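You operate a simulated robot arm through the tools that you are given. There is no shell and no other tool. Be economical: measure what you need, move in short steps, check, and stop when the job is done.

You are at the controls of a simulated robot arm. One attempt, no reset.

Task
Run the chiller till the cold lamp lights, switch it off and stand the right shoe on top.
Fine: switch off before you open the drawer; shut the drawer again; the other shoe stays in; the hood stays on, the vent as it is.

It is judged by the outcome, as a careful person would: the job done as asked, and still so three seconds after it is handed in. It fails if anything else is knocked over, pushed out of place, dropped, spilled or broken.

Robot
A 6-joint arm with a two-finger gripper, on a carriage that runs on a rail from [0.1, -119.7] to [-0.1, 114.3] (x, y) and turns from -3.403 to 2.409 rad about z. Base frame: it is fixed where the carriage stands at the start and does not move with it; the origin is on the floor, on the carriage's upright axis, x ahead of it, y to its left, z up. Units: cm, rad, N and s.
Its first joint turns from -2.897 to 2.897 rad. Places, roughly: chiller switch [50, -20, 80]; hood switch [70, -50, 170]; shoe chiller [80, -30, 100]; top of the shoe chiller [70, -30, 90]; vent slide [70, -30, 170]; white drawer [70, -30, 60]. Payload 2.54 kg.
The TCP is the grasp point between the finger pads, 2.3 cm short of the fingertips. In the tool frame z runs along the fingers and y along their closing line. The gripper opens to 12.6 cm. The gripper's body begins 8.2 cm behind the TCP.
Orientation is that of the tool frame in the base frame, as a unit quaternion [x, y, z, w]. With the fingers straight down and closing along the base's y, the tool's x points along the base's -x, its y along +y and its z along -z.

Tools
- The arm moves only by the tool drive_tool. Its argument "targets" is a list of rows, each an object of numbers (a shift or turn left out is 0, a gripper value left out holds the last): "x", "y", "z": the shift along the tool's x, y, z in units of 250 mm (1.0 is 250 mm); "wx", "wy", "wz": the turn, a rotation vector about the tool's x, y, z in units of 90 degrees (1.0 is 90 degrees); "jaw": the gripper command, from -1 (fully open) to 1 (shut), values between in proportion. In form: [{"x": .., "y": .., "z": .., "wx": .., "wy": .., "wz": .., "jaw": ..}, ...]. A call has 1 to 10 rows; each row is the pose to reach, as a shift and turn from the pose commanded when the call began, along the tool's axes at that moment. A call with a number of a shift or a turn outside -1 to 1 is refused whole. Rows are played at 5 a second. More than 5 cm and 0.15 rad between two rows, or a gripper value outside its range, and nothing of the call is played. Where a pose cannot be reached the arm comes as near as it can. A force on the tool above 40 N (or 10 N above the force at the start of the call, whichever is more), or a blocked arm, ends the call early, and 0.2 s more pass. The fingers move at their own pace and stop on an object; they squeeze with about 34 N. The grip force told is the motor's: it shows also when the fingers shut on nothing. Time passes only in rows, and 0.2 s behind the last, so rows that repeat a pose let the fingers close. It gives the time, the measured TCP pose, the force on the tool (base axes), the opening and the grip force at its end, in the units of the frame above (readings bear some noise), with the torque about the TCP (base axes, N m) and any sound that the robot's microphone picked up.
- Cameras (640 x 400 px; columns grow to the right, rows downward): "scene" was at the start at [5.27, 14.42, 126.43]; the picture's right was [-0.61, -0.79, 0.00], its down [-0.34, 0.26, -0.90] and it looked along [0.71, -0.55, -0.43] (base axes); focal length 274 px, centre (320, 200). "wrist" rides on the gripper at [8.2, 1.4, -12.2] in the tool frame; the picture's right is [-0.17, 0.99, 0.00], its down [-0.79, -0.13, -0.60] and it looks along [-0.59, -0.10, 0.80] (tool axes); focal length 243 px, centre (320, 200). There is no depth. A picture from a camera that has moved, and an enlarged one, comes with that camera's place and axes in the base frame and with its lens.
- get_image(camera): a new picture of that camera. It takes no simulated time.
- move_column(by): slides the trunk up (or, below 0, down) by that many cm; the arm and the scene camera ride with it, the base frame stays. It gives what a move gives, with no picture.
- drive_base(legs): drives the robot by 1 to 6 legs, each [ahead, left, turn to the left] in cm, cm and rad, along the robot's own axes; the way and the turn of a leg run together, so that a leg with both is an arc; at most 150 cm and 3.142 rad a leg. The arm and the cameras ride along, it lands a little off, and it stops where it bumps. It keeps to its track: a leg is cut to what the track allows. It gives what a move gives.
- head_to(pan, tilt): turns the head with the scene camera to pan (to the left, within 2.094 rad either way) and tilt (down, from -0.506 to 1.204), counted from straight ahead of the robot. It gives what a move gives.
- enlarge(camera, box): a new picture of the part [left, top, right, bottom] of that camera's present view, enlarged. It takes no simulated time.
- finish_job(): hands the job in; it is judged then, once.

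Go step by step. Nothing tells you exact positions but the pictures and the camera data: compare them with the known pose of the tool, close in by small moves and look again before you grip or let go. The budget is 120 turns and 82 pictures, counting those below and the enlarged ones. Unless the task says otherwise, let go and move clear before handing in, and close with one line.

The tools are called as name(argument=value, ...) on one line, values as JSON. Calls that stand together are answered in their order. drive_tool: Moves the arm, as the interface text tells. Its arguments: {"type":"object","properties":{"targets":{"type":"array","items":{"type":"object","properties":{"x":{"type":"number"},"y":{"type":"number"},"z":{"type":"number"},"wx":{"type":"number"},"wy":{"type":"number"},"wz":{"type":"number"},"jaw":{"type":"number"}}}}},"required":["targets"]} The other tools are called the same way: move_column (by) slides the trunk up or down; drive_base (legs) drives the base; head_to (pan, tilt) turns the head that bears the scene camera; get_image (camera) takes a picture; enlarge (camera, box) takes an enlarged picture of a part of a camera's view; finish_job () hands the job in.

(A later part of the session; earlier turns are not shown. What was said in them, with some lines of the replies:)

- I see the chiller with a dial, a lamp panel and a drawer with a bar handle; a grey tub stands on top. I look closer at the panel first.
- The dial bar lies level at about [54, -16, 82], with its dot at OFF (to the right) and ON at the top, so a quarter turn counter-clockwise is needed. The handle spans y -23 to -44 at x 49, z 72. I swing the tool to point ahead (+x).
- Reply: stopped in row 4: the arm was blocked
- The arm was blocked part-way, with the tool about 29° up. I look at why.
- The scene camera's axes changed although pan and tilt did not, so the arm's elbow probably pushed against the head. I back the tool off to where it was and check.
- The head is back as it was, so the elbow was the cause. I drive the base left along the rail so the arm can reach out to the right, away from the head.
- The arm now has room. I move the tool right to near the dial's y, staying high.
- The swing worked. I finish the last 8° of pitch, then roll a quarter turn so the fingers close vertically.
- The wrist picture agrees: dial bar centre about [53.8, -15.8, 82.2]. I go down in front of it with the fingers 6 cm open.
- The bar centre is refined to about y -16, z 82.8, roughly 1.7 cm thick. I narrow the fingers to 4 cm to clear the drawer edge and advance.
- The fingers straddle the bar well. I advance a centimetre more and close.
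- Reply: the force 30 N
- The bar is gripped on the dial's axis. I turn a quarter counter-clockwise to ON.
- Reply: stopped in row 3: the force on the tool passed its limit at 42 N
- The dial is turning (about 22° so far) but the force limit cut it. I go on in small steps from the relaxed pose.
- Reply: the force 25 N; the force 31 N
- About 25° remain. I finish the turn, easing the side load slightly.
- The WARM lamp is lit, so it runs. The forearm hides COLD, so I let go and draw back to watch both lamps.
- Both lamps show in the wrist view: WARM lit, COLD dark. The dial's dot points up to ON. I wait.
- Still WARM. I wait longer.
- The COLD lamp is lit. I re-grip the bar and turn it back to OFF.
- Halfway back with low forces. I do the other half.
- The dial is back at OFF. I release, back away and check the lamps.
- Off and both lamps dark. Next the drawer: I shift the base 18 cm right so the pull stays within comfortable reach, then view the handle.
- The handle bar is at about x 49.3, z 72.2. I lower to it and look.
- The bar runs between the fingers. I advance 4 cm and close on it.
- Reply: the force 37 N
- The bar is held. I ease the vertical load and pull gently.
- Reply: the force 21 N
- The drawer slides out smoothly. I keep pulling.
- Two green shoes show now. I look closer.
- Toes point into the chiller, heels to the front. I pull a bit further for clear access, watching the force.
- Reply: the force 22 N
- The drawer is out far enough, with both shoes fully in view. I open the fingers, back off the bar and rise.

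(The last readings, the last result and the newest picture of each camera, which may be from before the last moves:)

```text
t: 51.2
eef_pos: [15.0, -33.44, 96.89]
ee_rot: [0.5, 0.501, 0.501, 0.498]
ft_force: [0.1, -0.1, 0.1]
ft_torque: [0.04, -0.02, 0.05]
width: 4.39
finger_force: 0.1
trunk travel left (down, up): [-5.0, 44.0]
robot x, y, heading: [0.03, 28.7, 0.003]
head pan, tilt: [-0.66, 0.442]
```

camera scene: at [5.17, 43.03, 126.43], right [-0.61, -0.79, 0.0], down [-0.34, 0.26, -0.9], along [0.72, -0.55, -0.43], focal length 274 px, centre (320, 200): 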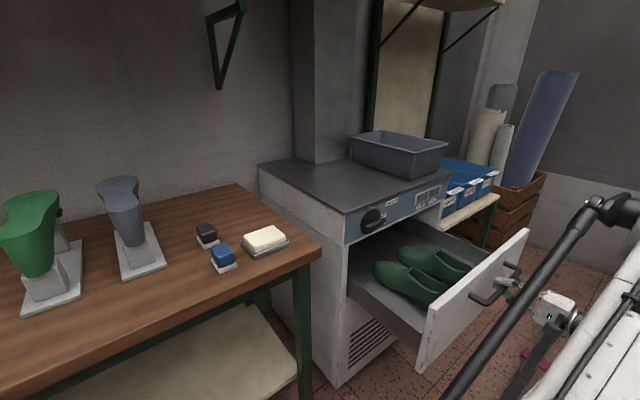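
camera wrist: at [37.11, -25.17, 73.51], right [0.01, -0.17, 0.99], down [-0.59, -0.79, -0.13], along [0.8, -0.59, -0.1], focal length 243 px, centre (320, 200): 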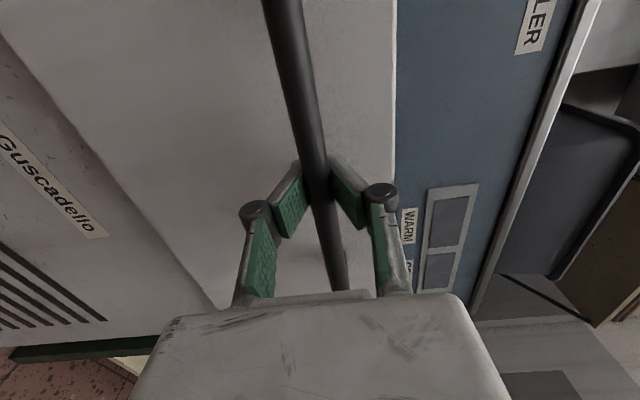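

I roll back and pitch the tool to point down, over the drawer.

drive_tool(targets=[{"wz": -0.09, "jaw": -1, "y": 0.04}, {"wz": -0.18, "y": 0.08}, {"wz": -0.27, "y": 0.12}, {"wz": -0.36, "y": 0.16}, {"wz": -0.45, "y": 0.2}, {"wz": -0.54, "y": 0.24}, {"wz": -0.63, "y": 0.28}, {"wz": -0.72, "y": 0.32}, {"wz": -0.81, "y": 0.36}, {"wz": -0.9, "y": 0.4}])

drive_tool(targets=[{"wz": -0.09}, {"wz": -0.1}])

drive_tool(targets=[{"z": 0.08, "wy": 0.09}, {"z": 0.16, "wy": 0.18}, {"z": 0.24, "wy": 0.27}, {"z": 0.32, "wy": 0.36}, {"z": 0.4, "wy": 0.45}, {"z": 0.48, "wy": 0.54}, {"z": 0.56, "wy": 0.63}, {"z": 0.64, "wy": 0.72}, {"z": 0.72, "wy": 0.81}, {"z": 0.8, "wy": 0.9}])

```text
t: 53.4
eef_pos: [15.19, -33.74, 107.07]
ee_rot: [0.055, 0.705, 0.058, 0.704]
ft_force: [-0.8, -0.4, 0.4]
ft_torque: [0.0, -0.02, 0.04]
width: 12.61
finger_force: 0.0
trunk travel left (down, up): [-5.0, 44.0]
robot x, y, heading: [-0.32, 28.71, 0.005]
head pan, tilt: [-0.66, 0.442]
```

```text
t: 54.0
eef_pos: [15.08, -33.64, 107.03]
ee_rot: [0.0, 0.708, 0.001, 0.707]
ft_force: [-1.1, 0.1, 0.6]
ft_torque: [0.0, 0.01, 0.0]
width: 12.63
finger_force: 0.1
trunk travel left (down, up): [-5.0, 44.0]
robot x, y, heading: [0.04, 28.35, 0.001]
head pan, tilt: [-0.66, 0.442]
```

```text
t: 56.2
eef_pos: [34.96, -33.33, 106.77]
ee_rot: [-0.002, 0.997, 0.001, 0.078]
ft_force: [-1.3, 0.8, 1.2]
ft_torque: [0.0, -0.08, -0.02]
width: 12.6
finger_force: 0.1
trunk travel left (down, up): [-5.0, 44.0]
robot x, y, heading: [0.02, 28.45, 0.002]
head pan, tilt: [-0.66, 0.442]
```

drive_tool(targets=[{"wy": 0.09}, {"wy": 0.1}])

get_image(camera="wrist")

get_image(camera="scene")

```text
t: 56.8
eef_pos: [34.9, -33.45, 106.98]
ee_rot: [-0.002, 1.0, 0.001, -0.002]
ft_force: [0.2, 0.1, -0.3]
ft_torque: [-0.01, -0.02, 0.0]
width: 12.59
finger_force: 0.0
trunk travel left (down, up): [-5.0, 44.0]
robot x, y, heading: [-0.05, 28.7, 0.008]
head pan, tilt: [-0.66, 0.442]
```

```text
47 pictures are left
camera wrist: at [26.94, -32.13, 119.12], right [0.16, 0.99, 0.0], down [0.79, -0.13, 0.6], along [0.59, -0.09, -0.8], focal length 243 px, centre (320, 200)
```

wrist: 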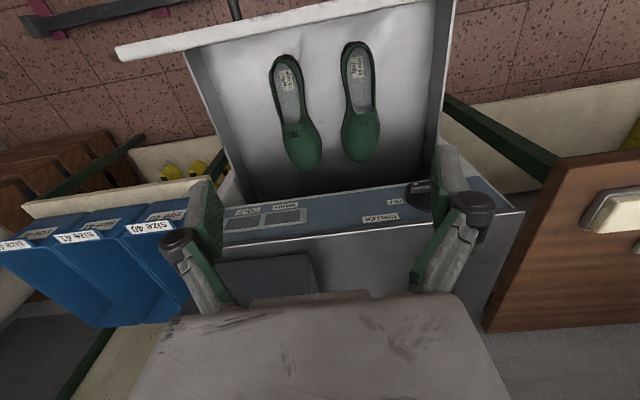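

```text
46 pictures are left
camera scene: at [5.15, 43.09, 126.43], right [-0.61, -0.79, 0.0], down [-0.34, 0.26, -0.9], along [0.72, -0.55, -0.43], focal length 274 px, centre (320, 200)
```

scene: 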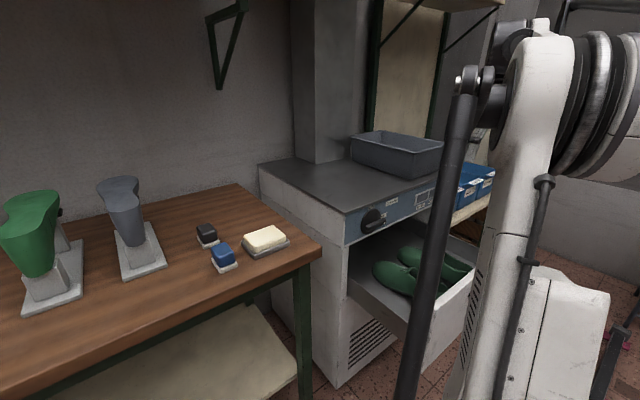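

enlarge(camera="wrist", box=[230, 20, 430, 190])

```text
2.35 times, centred on (330, 105) of wrist
camera zoom: at [26.94, -32.13, 119.12], right [0.16, 0.99, 0.0], down [0.79, -0.13, 0.6], along [0.59, -0.09, -0.8], focal length 571 px, centre (296, 424)
```

zoom: 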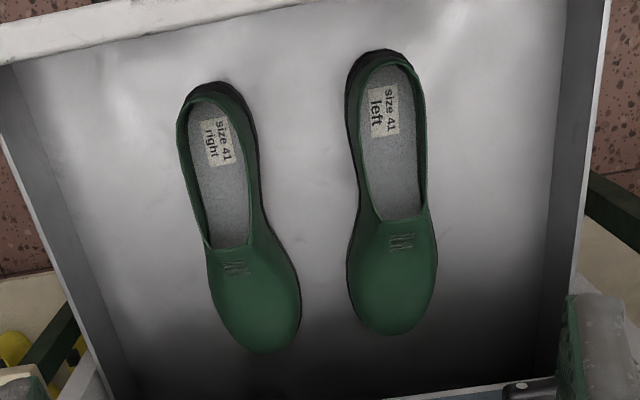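

The insoles are labelled: the shoe at -y (image left) reads "right". I enlarge the scene view to triangulate heights.

enlarge(camera="scene", box=[340, 220, 480, 325])

```text
3.81 times, centred on (410, 272) of scene
camera zoom: at [5.15, 43.09, 126.43], right [-0.61, -0.79, 0.0], down [-0.34, 0.26, -0.9], along [0.72, -0.55, -0.43], focal length 1045 px, centre (-23, -76)
```

zoom: 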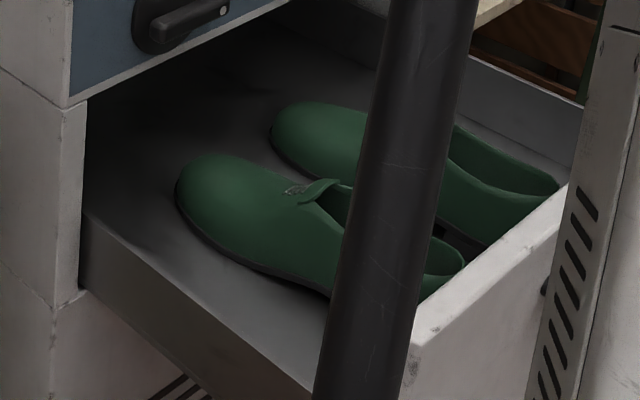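

The right shoe runs about x 31 to 58, y -40, floor z ~59, instep top ~65; the drawer side walls are low. I go over its throat at about [45, -41] and look.

drive_tool(targets=[{"x": -0.1, "y": -0.07, "wz": 0.02}, {"x": -0.2, "y": -0.15, "wz": 0.05}, {"x": -0.3, "y": -0.22, "wz": 0.057}, {"x": -0.404, "y": -0.294, "wz": 0.057}, {"x": -0.404, "y": -0.294, "z": 0.18, "wz": 0.057}, {"x": -0.404, "y": -0.294, "z": 0.36, "wz": 0.057}, {"x": -0.404, "y": -0.294, "z": 0.54, "wz": 0.057}, {"x": -0.404, "y": -0.294, "z": 0.72, "wz": 0.057}, {"x": -0.404, "y": -0.294, "z": 0.9, "wz": 0.057}])

get_image(camera="wrist")

get_image(camera="scene")

```text
t: 58.8
eef_pos: [45.24, -41.05, 84.24]
ee_rot: [0.043, 0.999, 0.001, -0.001]
ft_force: [0.0, 0.3, 0.5]
ft_torque: [-0.05, -0.01, 0.0]
width: 12.61
finger_force: 0.2
trunk travel left (down, up): [-5.0, 44.0]
robot x, y, heading: [0.04, 28.46, 0.003]
head pan, tilt: [-0.66, 0.442]
```

```text
43 pictures are left
camera wrist: at [37.4, -38.93, 96.54], right [0.25, 0.97, 0.0], down [0.78, -0.2, 0.6], along [0.58, -0.15, -0.8], focal length 243 px, centre (320, 200)
```

wrist: 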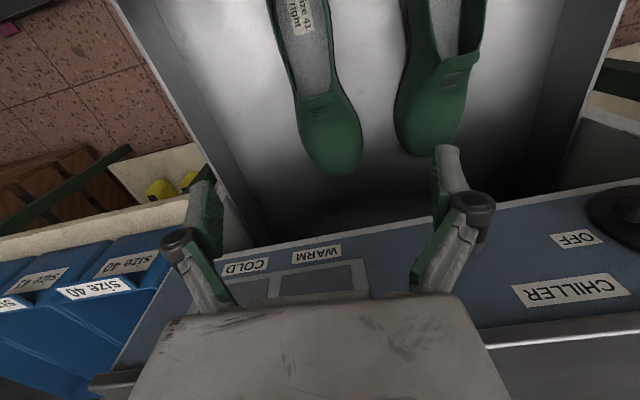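

```text
42 pictures are left
camera scene: at [5.13, 43.13, 126.42], right [-0.61, -0.79, 0.0], down [-0.34, 0.26, -0.9], along [0.72, -0.55, -0.43], focal length 274 px, centre (320, 200)
```

scene: 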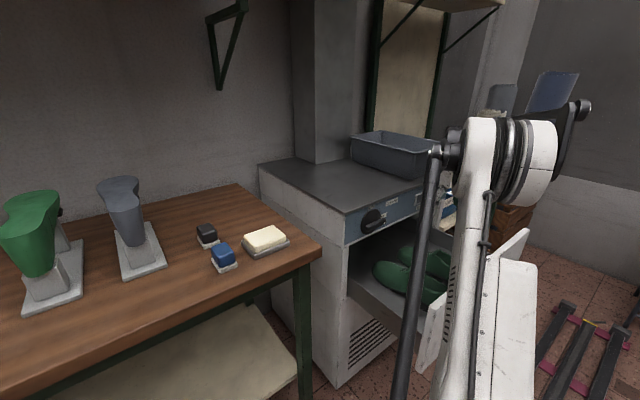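

Refined: throat at [45.4, -41.0], toe at x ≈ 58.6, and the panel also about x 58.7, so I must draw the shoe back a little when lifting. I lower astride the shoe.

drive_tool(targets=[{"wz": -0.04, "jaw": -0.8}, {"z": 0.16, "wz": -0.04}, {"z": 0.32, "wz": -0.04}, {"z": 0.48, "wz": -0.04}, {"z": 0.62, "wz": -0.04}, {"z": 0.72, "wz": -0.04}])

get_image(camera="wrist")

```text
t: 60.2
eef_pos: [45.4, -40.81, 66.23]
ee_rot: [0.012, 1.0, 0.001, -0.001]
ft_force: [0.4, 0.7, -0.2]
ft_torque: [-0.02, -0.01, -0.02]
width: 11.33
finger_force: 0.1
trunk travel left (down, up): [-5.0, 44.0]
robot x, y, heading: [0.21, 28.62, 0.005]
head pan, tilt: [-0.66, 0.442]
```

```text
41 pictures are left
camera wrist: at [37.36, -39.33, 78.56], right [0.19, 0.98, 0.0], down [0.79, -0.15, 0.6], along [0.59, -0.11, -0.8], focal length 243 px, centre (320, 200)
```

wrist: 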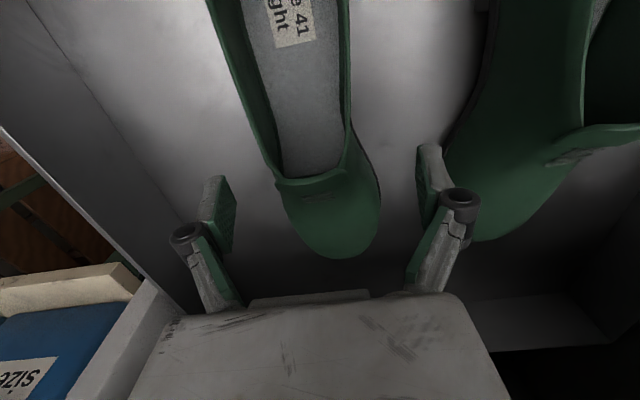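

Centred well. I nudge 1 cm toward the vamp, narrow a bit, and go lower carefully.

drive_tool(targets=[{"x": -0.04, "y": -0.008, "jaw": -0.6}, {"x": -0.04, "y": -0.008, "z": 0.06}, {"x": -0.04, "y": -0.008, "z": 0.11}, {"x": -0.04, "y": -0.008, "z": 0.14}])

get_image(camera="wrist")

```text
t: 61.2
eef_pos: [46.24, -41.13, 62.88]
ee_rot: [0.012, 1.0, 0.0, -0.002]
ft_force: [-1.2, -0.2, 0.0]
ft_torque: [-0.01, 0.02, -0.04]
width: 10.09
finger_force: 0.0
trunk travel left (down, up): [-5.0, 44.0]
robot x, y, heading: [0.27, 28.66, 0.001]
head pan, tilt: [-0.66, 0.442]
```

```text
40 pictures are left
camera wrist: at [38.29, -39.59, 75.19], right [0.19, 0.98, 0.0], down [0.79, -0.15, 0.6], along [0.59, -0.11, -0.8], focal length 243 px, centre (320, 200)
```

wrist: 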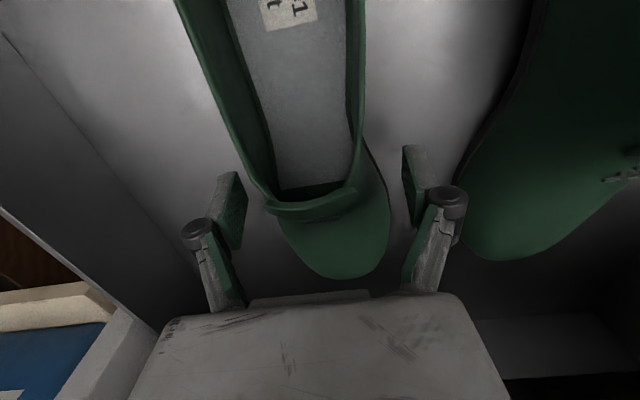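

The pads are level with the shoe's sides. I close on it.

drive_tool(targets=[{"z": 0.02, "jaw": -0.6}, {"z": 0.02, "jaw": 0.0}, {"z": 0.02, "jaw": 1}, {"z": 0.02, "jaw": 1}, {"z": 0.02, "jaw": 1}])

get_image(camera="wrist")

```text
t: 62.4
eef_pos: [46.24, -41.03, 62.49]
ee_rot: [0.011, 1.0, 0.001, -0.002]
ft_force: [0.8, -3.4, 2.7]
ft_torque: [-0.12, 0.01, 0.0]
width: 7.24
finger_force: 33.5
trunk travel left (down, up): [-5.0, 44.0]
robot x, y, heading: [0.14, 28.55, 0.007]
head pan, tilt: [-0.66, 0.442]
```

```text
39 pictures are left
camera wrist: at [38.21, -39.55, 74.63], right [0.19, 0.98, 0.0], down [0.79, -0.15, 0.6], along [0.59, -0.11, -0.8], focal length 243 px, centre (320, 200)
```

wrist: 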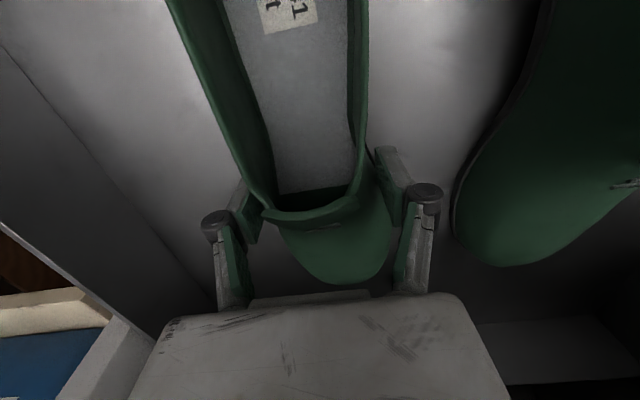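

Gripped at 7.2 cm. I lift a few centimetres slowly and check the hold.

drive_tool(targets=[{"z": -0.02}, {"z": -0.06, "x": 0.02}, {"z": -0.12, "x": 0.05}, {"z": -0.18, "x": 0.08}, {"z": -0.18, "x": 0.08}])

get_image(camera="wrist")

get_image(camera="scene")

```text
t: 63.6
eef_pos: [44.31, -40.81, 66.88]
ee_rot: [0.012, 1.0, 0.001, 0.0]
ft_force: [0.1, -0.8, -4.4]
ft_torque: [0.0, -0.01, 0.01]
width: 7.2
finger_force: 34.3
trunk travel left (down, up): [-5.0, 44.0]
robot x, y, heading: [-0.09, 28.84, 0.004]
head pan, tilt: [-0.66, 0.442]
```

```text
38 pictures are left
camera wrist: at [36.27, -39.35, 79.12], right [0.19, 0.98, 0.0], down [0.79, -0.15, 0.6], along [0.59, -0.11, -0.8], focal length 243 px, centre (320, 200)
```

wrist: 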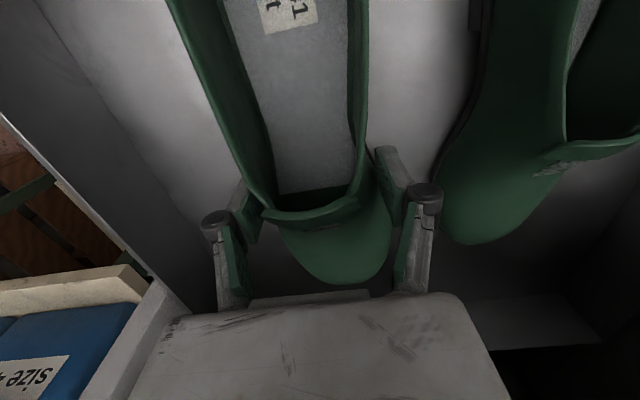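

```text
37 pictures are left
camera scene: at [5.17, 43.07, 126.43], right [-0.61, -0.79, 0.0], down [-0.34, 0.26, -0.9], along [0.72, -0.55, -0.43], focal length 274 px, centre (320, 200)
```

scene: 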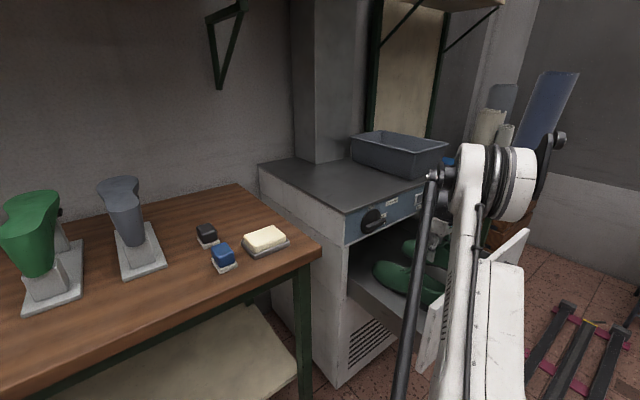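

The shoe is firmly held with no tilt. The counter lip is at x ≈ 56, z ≈ 89, so I draw it back 1 cm more, raise it over the drawer front, then go back and up clear of the lip.

drive_tool(targets=[{"x": 0.04}, {"x": 0.04, "z": -0.12}, {"x": 0.04, "z": -0.24}, {"x": 0.04, "z": -0.36}, {"x": 0.04, "z": -0.48}, {"x": 0.04, "z": -0.64}])

get_image(camera="wrist")

get_image(camera="scene")

```text
t: 65.0
eef_pos: [43.25, -40.85, 82.95]
ee_rot: [0.012, 1.0, 0.002, -0.001]
ft_force: [-9.1, -1.0, -5.6]
ft_torque: [-0.02, 0.76, 0.02]
width: 7.08
finger_force: 34.0
trunk travel left (down, up): [-5.0, 44.0]
robot x, y, heading: [0.14, 28.38, 0.002]
head pan, tilt: [-0.66, 0.442]
```

```text
36 pictures are left
camera wrist: at [35.22, -39.34, 95.23], right [0.19, 0.98, 0.0], down [0.79, -0.15, 0.6], along [0.59, -0.11, -0.8], focal length 243 px, centre (320, 200)
```

wrist: 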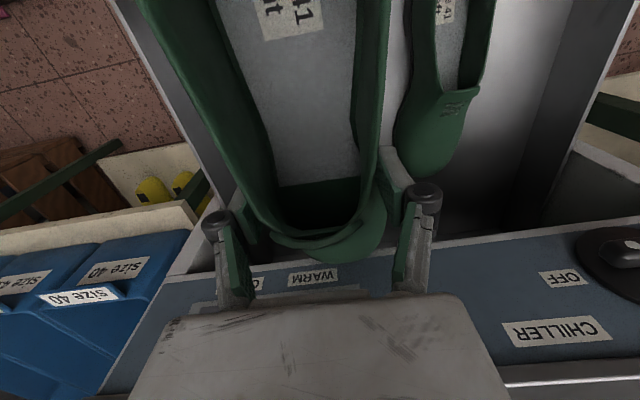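

```text
35 pictures are left
camera scene: at [5.12, 43.04, 126.44], right [-0.61, -0.79, 0.0], down [-0.34, 0.26, -0.9], along [0.72, -0.55, -0.43], focal length 274 px, centre (320, 200)
```

scene: 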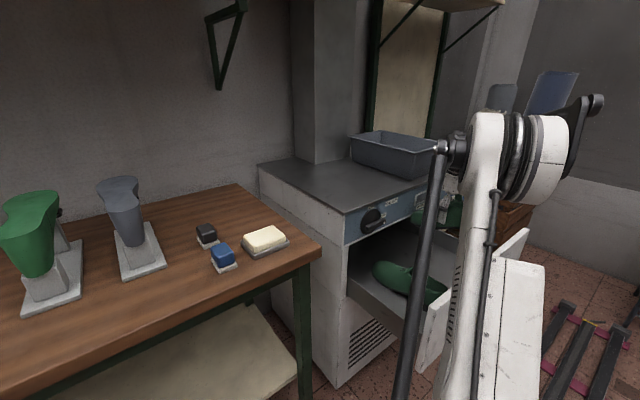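

The toe brushed the panel and the shoe pitched a little (heel up) in the grip. I draw it straight back toward me, clear of the panel, and assess.

drive_tool(targets=[{"x": 0.1, "z": -0.02}, {"x": 0.2, "z": -0.06}, {"x": 0.32, "z": -0.12}, {"x": 0.42, "z": -0.26}, {"x": 0.42, "z": -0.42}, {"x": 0.42, "z": -0.58}, {"x": 0.42, "z": -0.72}])

get_image(camera="wrist")

get_image(camera="scene")

```text
t: 66.6
eef_pos: [32.78, -40.59, 101.06]
ee_rot: [0.011, 1.0, 0.003, -0.001]
ft_force: [0.1, -0.7, -3.2]
ft_torque: [0.02, 0.01, 0.02]
width: 7.07
finger_force: 34.2
trunk travel left (down, up): [-5.0, 44.0]
robot x, y, heading: [-0.17, 28.64, 0.007]
head pan, tilt: [-0.66, 0.442]
```

```text
34 pictures are left
camera wrist: at [24.82, -39.1, 113.26], right [0.19, 0.98, 0.0], down [0.79, -0.15, 0.6], along [0.59, -0.11, -0.8], focal length 243 px, centre (320, 200)
```

wrist: 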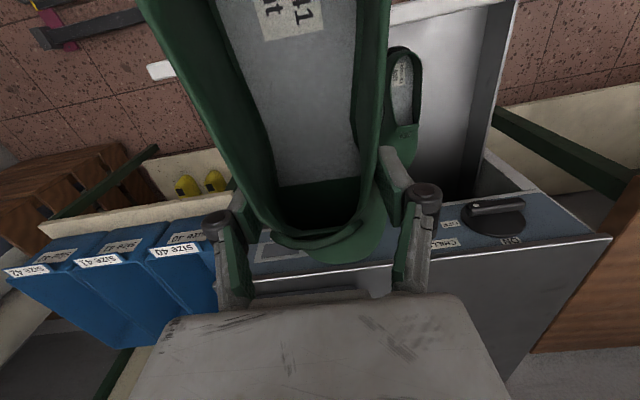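

```text
33 pictures are left
camera scene: at [5.17, 43.06, 126.43], right [-0.61, -0.79, 0.0], down [-0.34, 0.26, -0.9], along [0.72, -0.55, -0.43], focal length 274 px, centre (320, 200)
```

scene: 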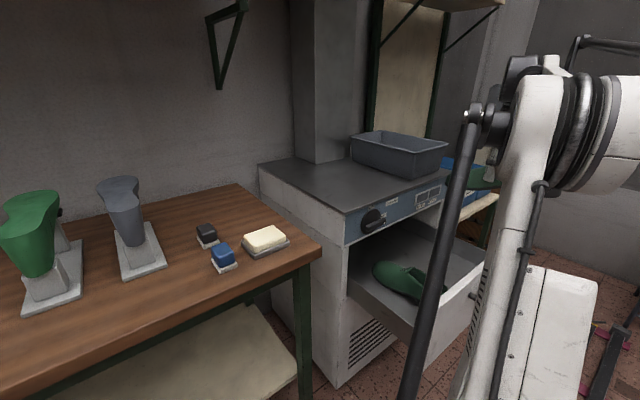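

The shoe is clear; the left one stays put. I swing it left to y ≈ -21 and look at its tilt from the scene camera.

drive_tool(targets=[{"y": 0.14}, {"y": 0.28}, {"y": 0.42}, {"y": 0.56}, {"y": 0.7}, {"y": 0.78}, {"x": -0.1, "y": 0.78}, {"x": -0.2, "y": 0.78}])

get_image(camera="scene")

```text
t: 68.4
eef_pos: [38.31, -21.26, 100.73]
ee_rot: [0.012, 1.0, 0.001, 0.0]
ft_force: [0.0, 0.7, -3.1]
ft_torque: [0.0, -0.06, 0.0]
width: 7.07
finger_force: 33.8
trunk travel left (down, up): [-5.0, 44.0]
robot x, y, heading: [-0.01, 28.84, 0.012]
head pan, tilt: [-0.66, 0.442]
```

```text
32 pictures are left
camera scene: at [5.1, 43.1, 126.43], right [-0.61, -0.79, 0.0], down [-0.34, 0.26, -0.9], along [0.72, -0.55, -0.43], focal length 274 px, centre (320, 200)
```

scene: 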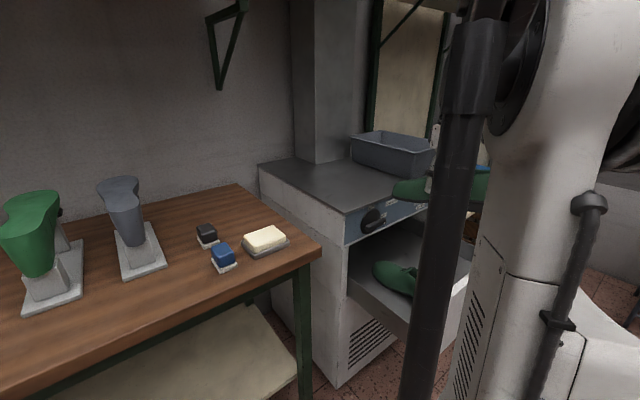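

enlarge(camera="scene", box=[380, 140, 500, 220])

```text
5.00 times, centred on (440, 180) of scene
camera zoom: at [5.1, 43.1, 126.43], right [-0.61, -0.79, 0.0], down [-0.34, 0.26, -0.9], along [0.72, -0.55, -0.43], focal length 1371 px, centre (-280, 300)
```

zoom: 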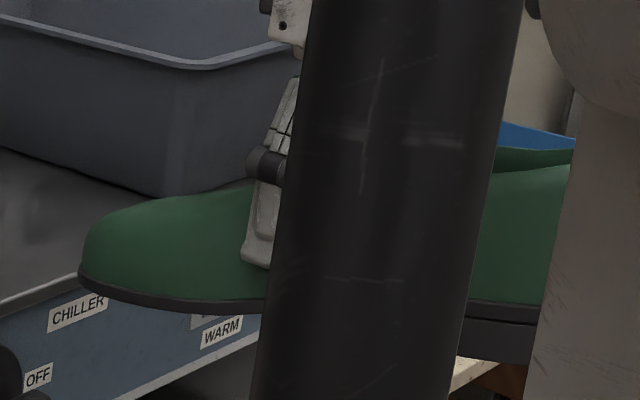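

The shoe is pitched about 12° heel-up in the grip. I pitch the tool back 12° to level it and carry it over the counter.

drive_tool(targets=[{"wy": -0.065}, {"wy": -0.13}, {"x": -0.16, "wy": -0.13}, {"x": -0.32, "wy": -0.13}, {"x": -0.48, "wy": -0.13}, {"x": -0.64, "wy": -0.13}, {"x": -0.8, "wy": -0.13}, {"x": -0.95, "wy": -0.13}])

get_image(camera="scene")

get_image(camera="wrist")

```text
t: 70.2
eef_pos: [61.95, -22.22, 100.87]
ee_rot: [0.012, 0.995, 0.001, 0.101]
ft_force: [-0.1, 0.2, -3.3]
ft_torque: [-0.03, -0.04, 0.01]
width: 7.07
finger_force: 33.7
trunk travel left (down, up): [-5.0, 44.0]
robot x, y, heading: [0.08, 28.77, 0.003]
head pan, tilt: [-0.66, 0.442]
```

```text
30 pictures are left
camera scene: at [5.09, 43.09, 126.43], right [-0.61, -0.79, 0.0], down [-0.34, 0.26, -0.9], along [0.72, -0.55, -0.43], focal length 274 px, centre (320, 200)
```

scene: 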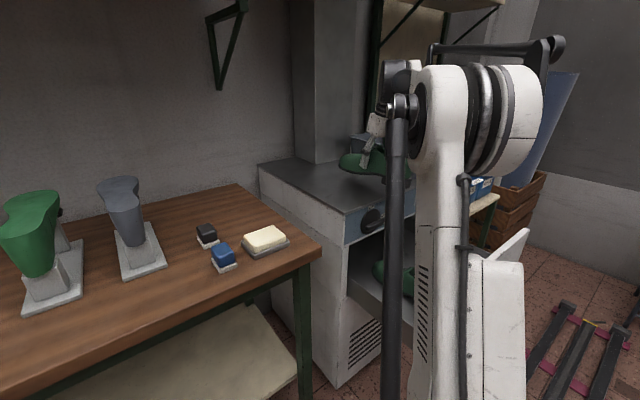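

```text
29 pictures are left
camera wrist: at [51.48, -20.52, 111.23], right [0.18, 0.98, 0.04], down [0.65, -0.15, 0.74], along [0.74, -0.11, -0.67], focal length 243 px, centre (320, 200)
```

wrist: 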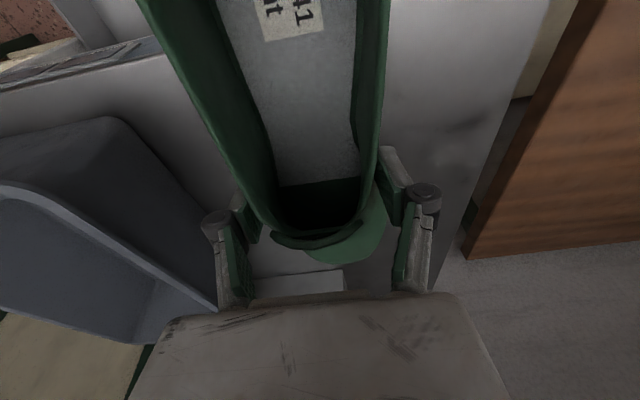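

Clear of the tub on the right. I carry it 11 cm further in.

drive_tool(targets=[{"x": -0.15, "z": 0.031, "y": 0.03}, {"x": -0.3, "z": 0.062, "y": 0.05}, {"x": -0.44, "z": 0.091, "y": 0.05}, {"x": -0.44, "z": 0.091, "y": 0.05}])

enlarge(camera="scene", box=[250, 90, 440, 230])

get_image(camera="wrist")

```text
t: 71.2
eef_pos: [73.44, -21.19, 100.8]
ee_rot: [0.011, 0.995, 0.0, 0.101]
ft_force: [0.0, 0.5, -3.6]
ft_torque: [0.0, 0.02, 0.01]
width: 7.06
finger_force: 34.4
trunk travel left (down, up): [-5.0, 44.0]
robot x, y, heading: [-0.21, 28.41, 0.006]
head pan, tilt: [-0.66, 0.442]
```

```text
2.86 times, centred on (345, 160) of scene
camera zoom: at [5.2, 43.07, 126.42], right [-0.61, -0.79, 0.0], down [-0.34, 0.26, -0.9], along [0.72, -0.55, -0.43], focal length 784 px, centre (249, 314)
```

zoom: 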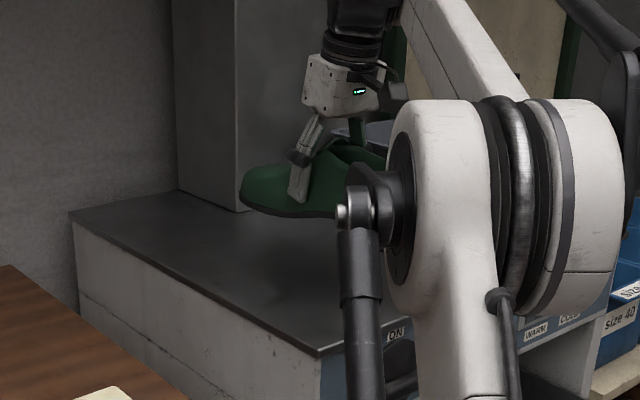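

```text
27 pictures are left
camera wrist: at [63.13, -19.53, 111.17], right [0.18, 0.98, 0.04], down [0.65, -0.15, 0.74], along [0.74, -0.11, -0.67], focal length 243 px, centre (320, 200)
```

wrist: 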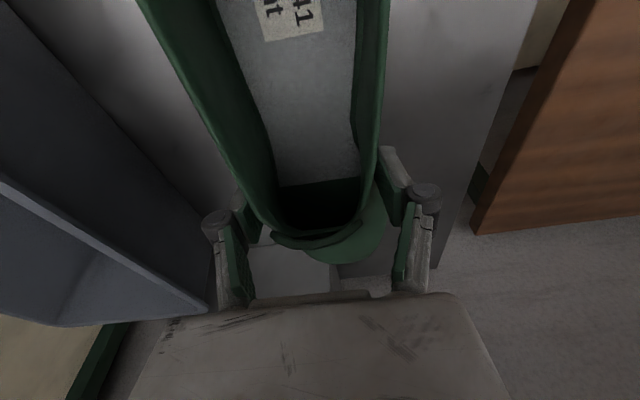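

The shoe is over the free area left of the tub, clear of the duct. I lower 6 cm and check.

drive_tool(targets=[{"x": 0.02, "z": 0.1}, {"x": 0.035, "z": 0.17}, {"x": 0.045, "z": 0.215}, {"x": 0.049, "z": 0.235}])

enlarge(camera="scene", box=[310, 120, 400, 190])

```text
t: 72.2
eef_pos: [73.1, -20.83, 95.23]
ee_rot: [0.011, 0.995, -0.001, 0.103]
ft_force: [15.6, -8.7, 34.1]
ft_torque: [-0.68, -0.72, 0.36]
width: 7.08
finger_force: 34.4
trunk travel left (down, up): [-5.0, 44.0]
robot x, y, heading: [-0.25, 28.93, 0.011]
head pan, tilt: [-0.66, 0.442]
```

```text
5.71 times, centred on (355, 155) of scene
camera zoom: at [5.05, 43.16, 126.47], right [-0.61, -0.79, 0.0], down [-0.34, 0.26, -0.9], along [0.72, -0.55, -0.43], focal length 1567 px, centre (120, 457)
```

zoom: 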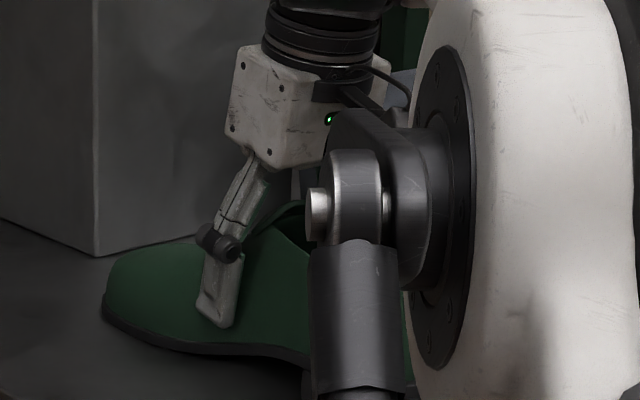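

The shoe is already touching the counter (34 N down, contact about under the grip), and its sole looks nearly flat. I ease up a little and read the force again.

drive_tool(targets=[{"x": -0.003, "z": -0.012}, {"x": -0.003, "z": -0.012}])

get_image(camera="wrist")

```text
t: 72.8
eef_pos: [73.15, -20.93, 95.23]
ee_rot: [0.011, 0.995, 0.001, 0.101]
ft_force: [3.2, 1.0, 6.0]
ft_torque: [-0.31, -0.26, 0.18]
width: 7.06
finger_force: 33.8
trunk travel left (down, up): [-5.0, 44.0]
robot x, y, heading: [-0.15, 28.47, 0.008]
head pan, tilt: [-0.66, 0.442]
```

```text
25 pictures are left
camera wrist: at [62.79, -19.38, 105.54], right [0.18, 0.98, 0.04], down [0.65, -0.15, 0.74], along [0.74, -0.11, -0.67], focal length 243 px, centre (320, 200)
```

wrist: 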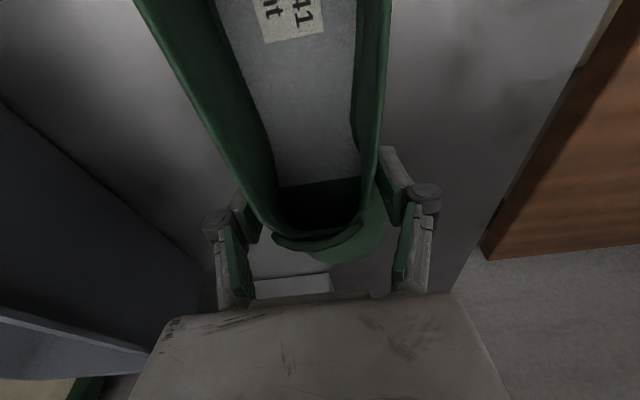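

By comparing wrist pictures the shoe now is within about a degree of level, resting lightly. I open the fingers.

drive_tool(targets=[{"jaw": -0.2}, {"jaw": -0.35}, {"jaw": -0.6}, {"jaw": -0.75}, {"jaw": -0.75}])

get_image(camera="wrist")

enlarge(camera="scene", box=[310, 120, 400, 190])

```text
t: 74.0
eef_pos: [73.13, -21.08, 95.26]
ee_rot: [0.011, 0.995, 0.0, 0.101]
ft_force: [0.2, 0.2, -0.4]
ft_torque: [0.03, 0.04, -0.02]
width: 11.04
finger_force: 0.1
trunk travel left (down, up): [-5.0, 44.0]
robot x, y, heading: [-0.08, 28.88, 0.009]
head pan, tilt: [-0.66, 0.442]
```

```text
24 pictures are left
camera wrist: at [62.8, -19.42, 105.57], right [0.18, 0.98, 0.04], down [0.65, -0.15, 0.74], along [0.74, -0.11, -0.67], focal length 243 px, centre (320, 200)
```

wrist: 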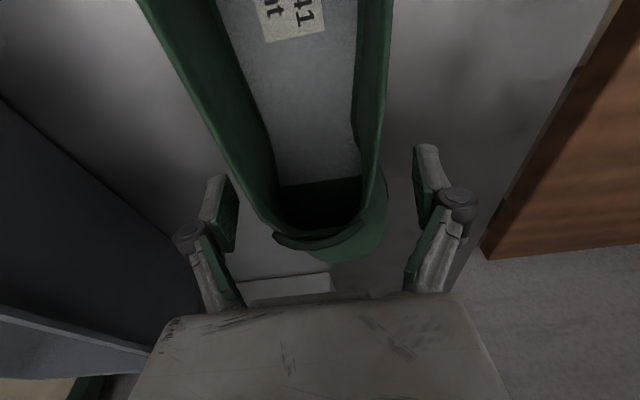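

```text
5.71 times, centred on (355, 155) of scene
camera zoom: at [5.15, 43.09, 126.43], right [-0.61, -0.79, 0.0], down [-0.34, 0.26, -0.9], along [0.72, -0.55, -0.43], focal length 1567 px, centre (120, 457)
```

zoom: 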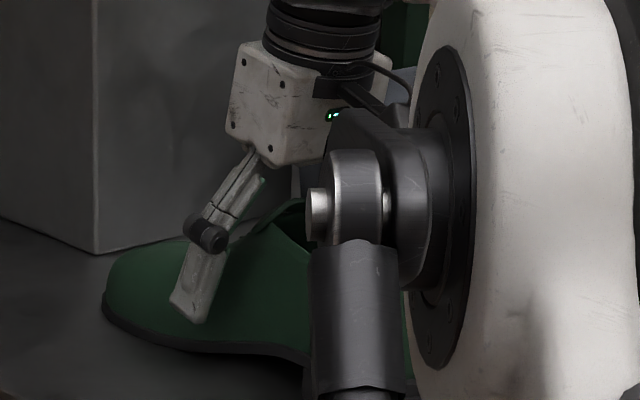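

The shoe stood still upon release. I rise straight along the fingers.

drive_tool(targets=[{"z": -0.1}, {"z": -0.25}, {"z": -0.43}, {"z": -0.6}, {"z": -0.75}, {"z": -0.75, "x": 0.18}, {"z": -0.75, "x": 0.36}, {"z": -0.75, "x": 0.54}, {"z": -0.75, "x": 0.72}, {"z": -0.75, "x": 0.9}])

get_image(camera="scene")

get_image(camera="wrist")

```text
t: 76.2
eef_pos: [47.21, -20.22, 109.26]
ee_rot: [0.011, 0.995, 0.0, 0.101]
ft_force: [0.8, 0.1, -0.1]
ft_torque: [0.02, 0.11, 0.0]
width: 11.02
finger_force: 0.1
out of reach, approached as far as the arm can: row 5
trunk travel left (down, up): [-5.0, 44.0]
robot x, y, heading: [-0.33, 28.58, 0.009]
head pan, tilt: [-0.66, 0.442]
```

```text
22 pictures are left
camera scene: at [5.24, 43.09, 126.42], right [-0.61, -0.79, 0.0], down [-0.34, 0.26, -0.9], along [0.72, -0.55, -0.43], focal length 274 px, centre (320, 200)
```

scene: 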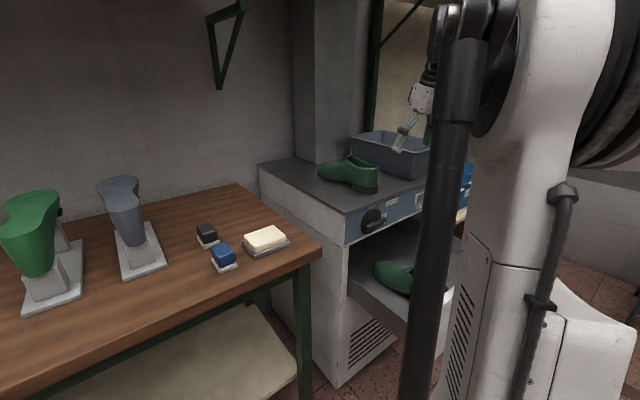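

```text
21 pictures are left
camera wrist: at [36.85, -18.58, 119.55], right [0.18, 0.98, 0.04], down [0.65, -0.15, 0.74], along [0.74, -0.11, -0.67], focal length 243 px, centre (320, 200)
```

wrist: 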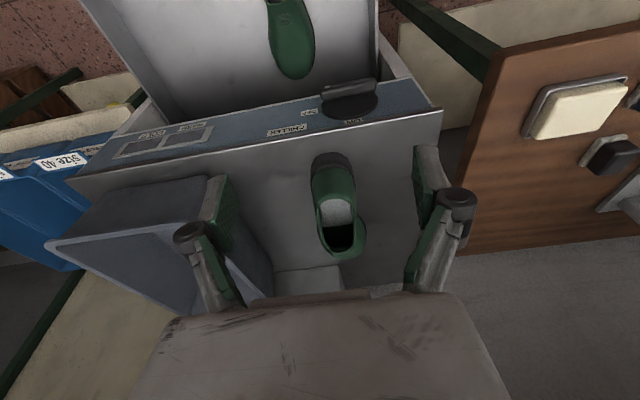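

The right shoe stands upright on the top, sole flat. Now to shut the drawer I return to the handle: first back over the drawer.

drive_tool(targets=[{"x": 0.12, "y": -0.13, "z": -0.005}, {"x": 0.25, "y": -0.27, "z": -0.01}, {"x": 0.37, "y": -0.4, "z": -0.015}, {"x": 0.486, "y": -0.536, "z": -0.019, "wz": -0.015}])

drive_tool(targets=[{"x": 0.078, "z": -0.016, "wy": -0.087, "jaw": 0.3}, {"x": 0.157, "z": -0.032, "wy": -0.174}, {"x": 0.235, "z": -0.049, "wy": -0.261}, {"x": 0.313, "z": -0.065, "wy": -0.348}, {"x": 0.391, "z": -0.081, "wy": -0.435}, {"x": 0.47, "z": -0.097, "wy": -0.522}, {"x": 0.548, "z": -0.113, "wy": -0.609}, {"x": 0.626, "z": -0.13, "wy": -0.696}, {"x": 0.705, "z": -0.146, "wy": -0.783}, {"x": 0.783, "z": -0.162, "wy": -0.87}])

```text
t: 77.2
eef_pos: [34.98, -33.26, 107.11]
ee_rot: [-0.001, 0.995, -0.001, 0.101]
ft_force: [-0.1, -1.0, 0.6]
ft_torque: [-0.04, 0.05, -0.02]
width: 11.01
finger_force: 0.1
trunk travel left (down, up): [-5.0, 44.0]
robot x, y, heading: [-0.27, 28.27, 0.01]
head pan, tilt: [-0.66, 0.442]
```

```text
t: 79.4
eef_pos: [15.03, -33.39, 106.98]
ee_rot: [-0.001, 0.707, -0.001, 0.707]
ft_force: [0.3, -0.2, 0.4]
ft_torque: [0.02, 0.0, 0.0]
width: 4.45
finger_force: 0.0
trunk travel left (down, up): [-5.0, 44.0]
robot x, y, heading: [0.0, 28.07, 0.005]
head pan, tilt: [-0.66, 0.442]
```

Horizontal again at [15, -33, 107]. I roll a quarter turn, then go down in front of the handle.

drive_tool(targets=[{"wz": 0.09}, {"wz": 0.18}, {"wz": 0.27}, {"wz": 0.36}, {"wz": 0.45}, {"wz": 0.54}, {"wz": 0.63}, {"wz": 0.72}, {"wz": 0.81}, {"wz": 0.9}])

drive_tool(targets=[{"wz": 0.09}, {"wz": 0.1}])

drive_tool(targets=[{"y": -0.15}, {"y": -0.3}, {"y": -0.45}, {"y": -0.6}, {"y": -0.75}, {"y": -0.9}])

get_image(camera="wrist")

```text
t: 81.6
eef_pos: [15.09, -33.58, 107.08]
ee_rot: [0.46, 0.538, 0.458, 0.537]
ft_force: [-0.5, 0.1, 0.1]
ft_torque: [-0.02, 0.02, -0.03]
width: 4.38
finger_force: 0.0
trunk travel left (down, up): [-5.0, 44.0]
robot x, y, heading: [0.01, 28.79, 0.005]
head pan, tilt: [-0.66, 0.442]
```

```text
t: 82.2
eef_pos: [15.06, -33.55, 107.04]
ee_rot: [0.5, 0.5, 0.5, 0.5]
ft_force: [-0.7, -0.2, 0.1]
ft_torque: [-0.01, 0.02, -0.01]
width: 4.44
finger_force: 0.0
trunk travel left (down, up): [-5.0, 44.0]
robot x, y, heading: [0.25, 28.35, 0.006]
head pan, tilt: [-0.66, 0.442]
```

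```text
t: 83.6
eef_pos: [14.85, -33.62, 84.37]
ee_rot: [0.501, 0.5, 0.499, 0.5]
ft_force: [0.2, 0.9, 0.1]
ft_torque: [-0.02, -0.01, -0.05]
width: 4.4
finger_force: 0.0
trunk travel left (down, up): [-5.0, 44.0]
robot x, y, heading: [-0.21, 28.47, 0.005]
head pan, tilt: [-0.66, 0.442]
```

```text
20 pictures are left
camera wrist: at [2.72, -25.47, 85.94], right [0.0, -0.16, 0.99], down [-0.6, -0.79, -0.13], along [0.8, -0.59, -0.1], focal length 243 px, centre (320, 200)
```

wrist: 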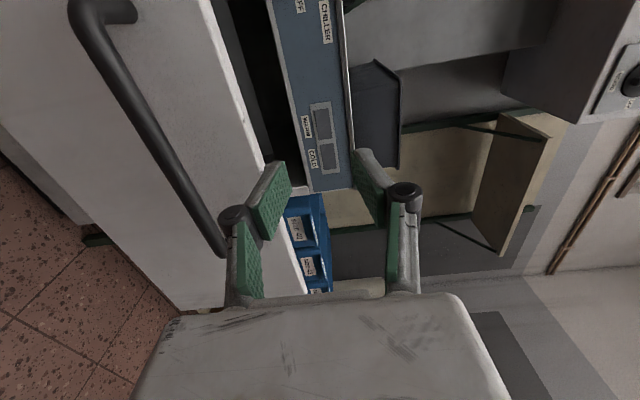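

The handle is where I left it. I go down 12.3 cm, forward onto the bar and close.

drive_tool(targets=[{"y": -0.15}, {"y": -0.3}, {"y": -0.45}, {"y": -0.494}, {"y": -0.494, "z": 0.1}, {"y": -0.494, "z": 0.2}, {"y": -0.494, "z": 0.235}])

drive_tool(targets=[{"jaw": 1}, {"jaw": 1}, {"jaw": 1}])

get_image(camera="wrist")

```text
t: 85.2
eef_pos: [20.99, -33.48, 72.19]
ee_rot: [0.5, 0.501, 0.499, 0.5]
ft_force: [0.3, 0.4, -0.1]
ft_torque: [-0.01, 0.0, 0.01]
width: 4.41
finger_force: 0.1
trunk travel left (down, up): [-5.0, 44.0]
robot x, y, heading: [-0.2, 28.35, 0.007]
head pan, tilt: [-0.66, 0.442]
```

```text
t: 86.0
eef_pos: [20.96, -33.57, 72.05]
ee_rot: [0.499, 0.502, 0.499, 0.499]
ft_force: [1.2, 9.2, -30.6]
ft_torque: [0.02, -0.07, -0.25]
width: 0.6
finger_force: 30.2
trunk travel left (down, up): [-5.0, 44.0]
robot x, y, heading: [0.08, 28.75, 0.01]
head pan, tilt: [-0.66, 0.442]
```

```text
19 pictures are left
camera wrist: at [9.02, -25.34, 73.46], right [0.0, -0.16, 0.99], down [-0.6, -0.79, -0.13], along [0.8, -0.59, -0.1], focal length 243 px, centre (320, 200)
```

wrist: 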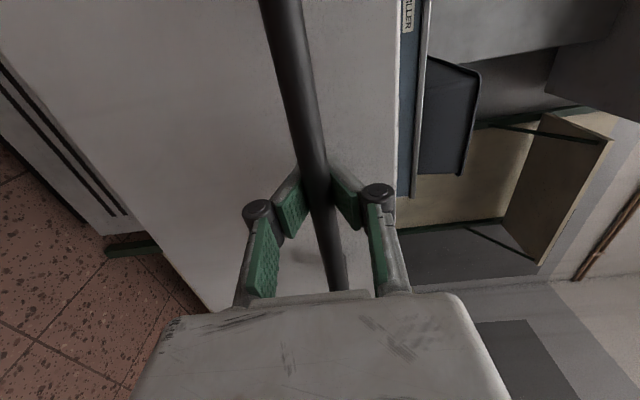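

The bar is held. I push the drawer in gently, the first half now.

drive_tool(targets=[{"y": -0.006, "z": 0.02}, {"y": -0.006, "z": 0.07}, {"y": -0.006, "z": 0.13}, {"y": -0.006, "z": 0.19}, {"y": -0.006, "z": 0.25}, {"y": -0.006, "z": 0.31}, {"y": -0.006, "z": 0.37}, {"y": -0.006, "z": 0.43}, {"y": -0.006, "z": 0.49}, {"y": -0.006, "z": 0.55}])

get_image(camera="scene")

```text
t: 88.2
eef_pos: [34.67, -33.51, 72.1]
ee_rot: [0.5, 0.501, 0.499, 0.5]
ft_force: [-0.3, -0.8, 1.2]
ft_torque: [0.03, 0.02, -0.03]
width: 0.02
finger_force: 28.7
trunk travel left (down, up): [-5.0, 44.0]
robot x, y, heading: [-0.29, 28.84, 0.001]
head pan, tilt: [-0.66, 0.442]
```

```text
18 pictures are left
camera scene: at [5.13, 43.1, 126.43], right [-0.61, -0.79, 0.0], down [-0.34, 0.26, -0.9], along [0.72, -0.55, -0.43], focal length 274 px, centre (320, 200)
```

scene: 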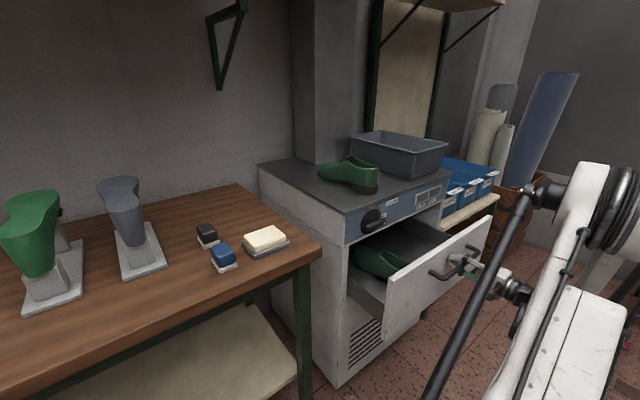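

The fingers read shut, so the bar seems to have slipped out of the grip, though the drawer moved in. I look.

get_image(camera="wrist")

```text
17 pictures are left
camera wrist: at [22.67, -25.31, 73.54], right [0.0, -0.16, 0.99], down [-0.6, -0.79, -0.13], along [0.8, -0.59, -0.1], focal length 243 px, centre (320, 200)
```

wrist: 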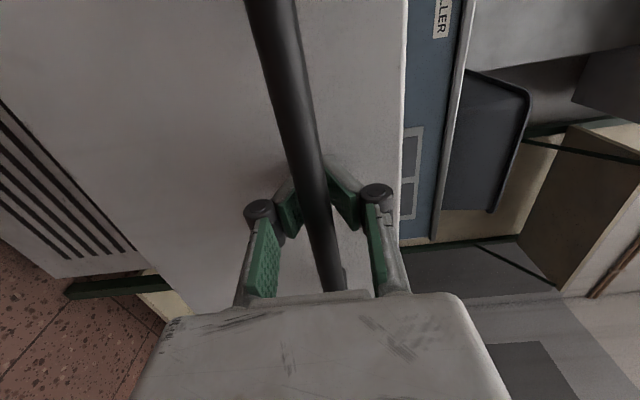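

The bar slid inward between the fingers; the closed fingertips can simply push on the drawer face. I advance gently.

drive_tool(targets=[{"z": 0.05}, {"z": 0.1}, {"z": 0.15}, {"z": 0.2}, {"z": 0.25}, {"z": 0.3}, {"z": 0.35}, {"z": 0.4}])

get_image(camera="wrist")

```text
t: 90.0
eef_pos: [44.69, -33.56, 72.04]
ee_rot: [0.5, 0.501, 0.499, 0.5]
ft_force: [0.4, 0.0, -0.1]
ft_torque: [0.01, 0.01, 0.01]
width: 0.0
finger_force: 27.9
trunk travel left (down, up): [-5.0, 44.0]
robot x, y, heading: [-0.12, 28.66, 0.008]
head pan, tilt: [-0.66, 0.442]
```

```text
16 pictures are left
camera wrist: at [32.75, -25.32, 73.46], right [0.0, -0.16, 0.99], down [-0.6, -0.79, -0.13], along [0.8, -0.59, -0.1], focal length 243 px, centre (320, 200)
```

wrist: 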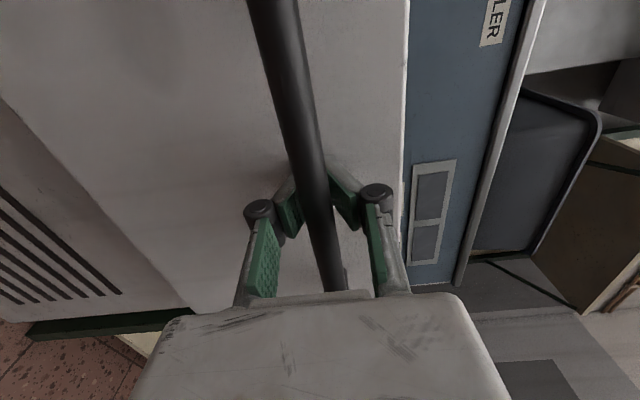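

The drawer follows. I push on until it seats.

drive_tool(targets=[{"z": 0.05}, {"z": 0.1}, {"z": 0.15}, {"z": 0.18}, {"z": 0.21}, {"z": 0.24}, {"z": 0.27}, {"z": 0.3}])

get_image(camera="wrist")

get_image(camera="scene")

```text
t: 91.8
eef_pos: [51.66, -33.62, 72.04]
ee_rot: [0.5, 0.501, 0.498, 0.501]
ft_force: [-10.5, 4.6, 2.6]
ft_torque: [0.02, -0.09, 0.15]
width: 0.58
finger_force: 28.5
trunk travel left (down, up): [-5.0, 44.0]
robot x, y, heading: [0.14, 28.55, 0.006]
head pan, tilt: [-0.66, 0.442]
stopped in row 8: the force on the tool passed its limit at 48 N (the readings are from after the stop); the commanded pose is now the measured one
```

```text
15 pictures are left
camera wrist: at [39.66, -25.38, 73.5], right [0.0, -0.16, 0.99], down [-0.6, -0.79, -0.13], along [0.8, -0.59, -0.1], focal length 243 px, centre (320, 200)
```

wrist: 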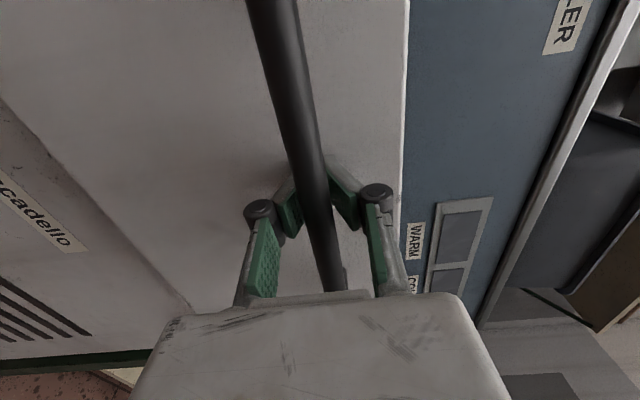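

```text
14 pictures are left
camera scene: at [5.11, 43.14, 126.43], right [-0.61, -0.79, 0.0], down [-0.34, 0.26, -0.9], along [0.72, -0.55, -0.43], focal length 274 px, centre (320, 200)
```

scene: 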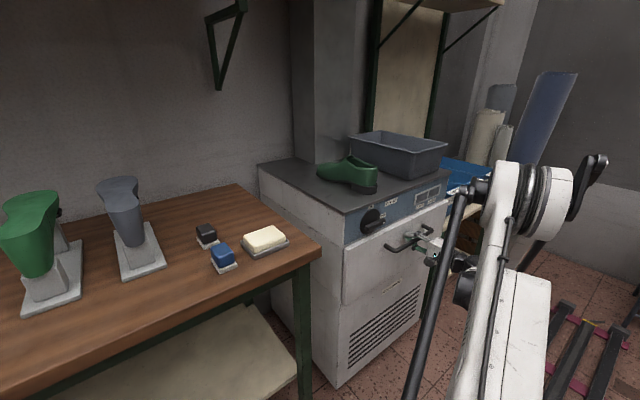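

The drawer hit its stop and sits flush. I open around the bar and back straight out.

drive_tool(targets=[{"jaw": 0.1}, {"jaw": 0.1}, {"jaw": 0.1}, {"z": -0.08}, {"z": -0.2}, {"z": -0.36}, {"z": -0.5}])

get_image(camera="wrist")

enlarge(camera="scene", box=[250, 120, 470, 300])

```text
t: 93.5
eef_pos: [39.33, -33.75, 71.94]
ee_rot: [0.5, 0.501, 0.498, 0.501]
ft_force: [0.9, 0.3, 0.2]
ft_torque: [0.01, -0.04, 0.01]
width: 5.68
finger_force: 0.0
trunk travel left (down, up): [-5.0, 44.0]
robot x, y, heading: [-0.35, 28.86, 0.003]
head pan, tilt: [-0.66, 0.442]
```

```text
13 pictures are left
camera wrist: at [27.36, -25.46, 73.4], right [0.0, -0.16, 0.99], down [-0.6, -0.79, -0.13], along [0.8, -0.59, -0.1], focal length 243 px, centre (320, 200)
```

wrist: 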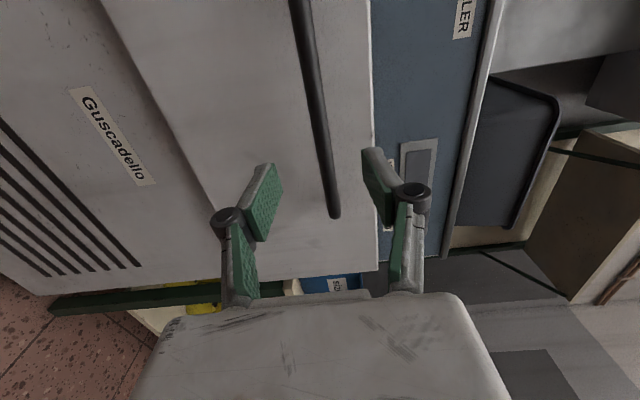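

```text
2.22 times, centred on (360, 210) of scene
camera zoom: at [5.23, 43.11, 126.42], right [-0.61, -0.79, 0.0], down [-0.34, 0.26, -0.9], along [0.72, -0.55, -0.43], focal length 610 px, centre (231, 178)
```

zoom: 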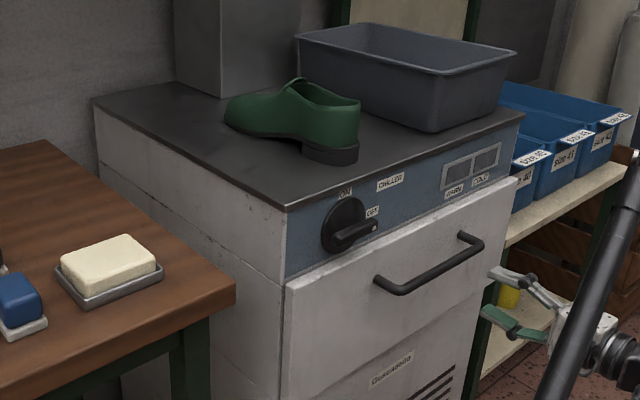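

Everything checks out: drawer flush (bar back at x ≈ 49), dial at OFF with both lamps dark, right shoe standing on the top, tub and the rest untouched, gripper clear. I hand it in.

finish_job()

```text
The job is handed in.
```

The chiller ran until the COLD lamp lit, then I switched it off. The right shoe now stands on top, and the left shoe is still in the closed drawer. I didn't touch the hood or the vent.
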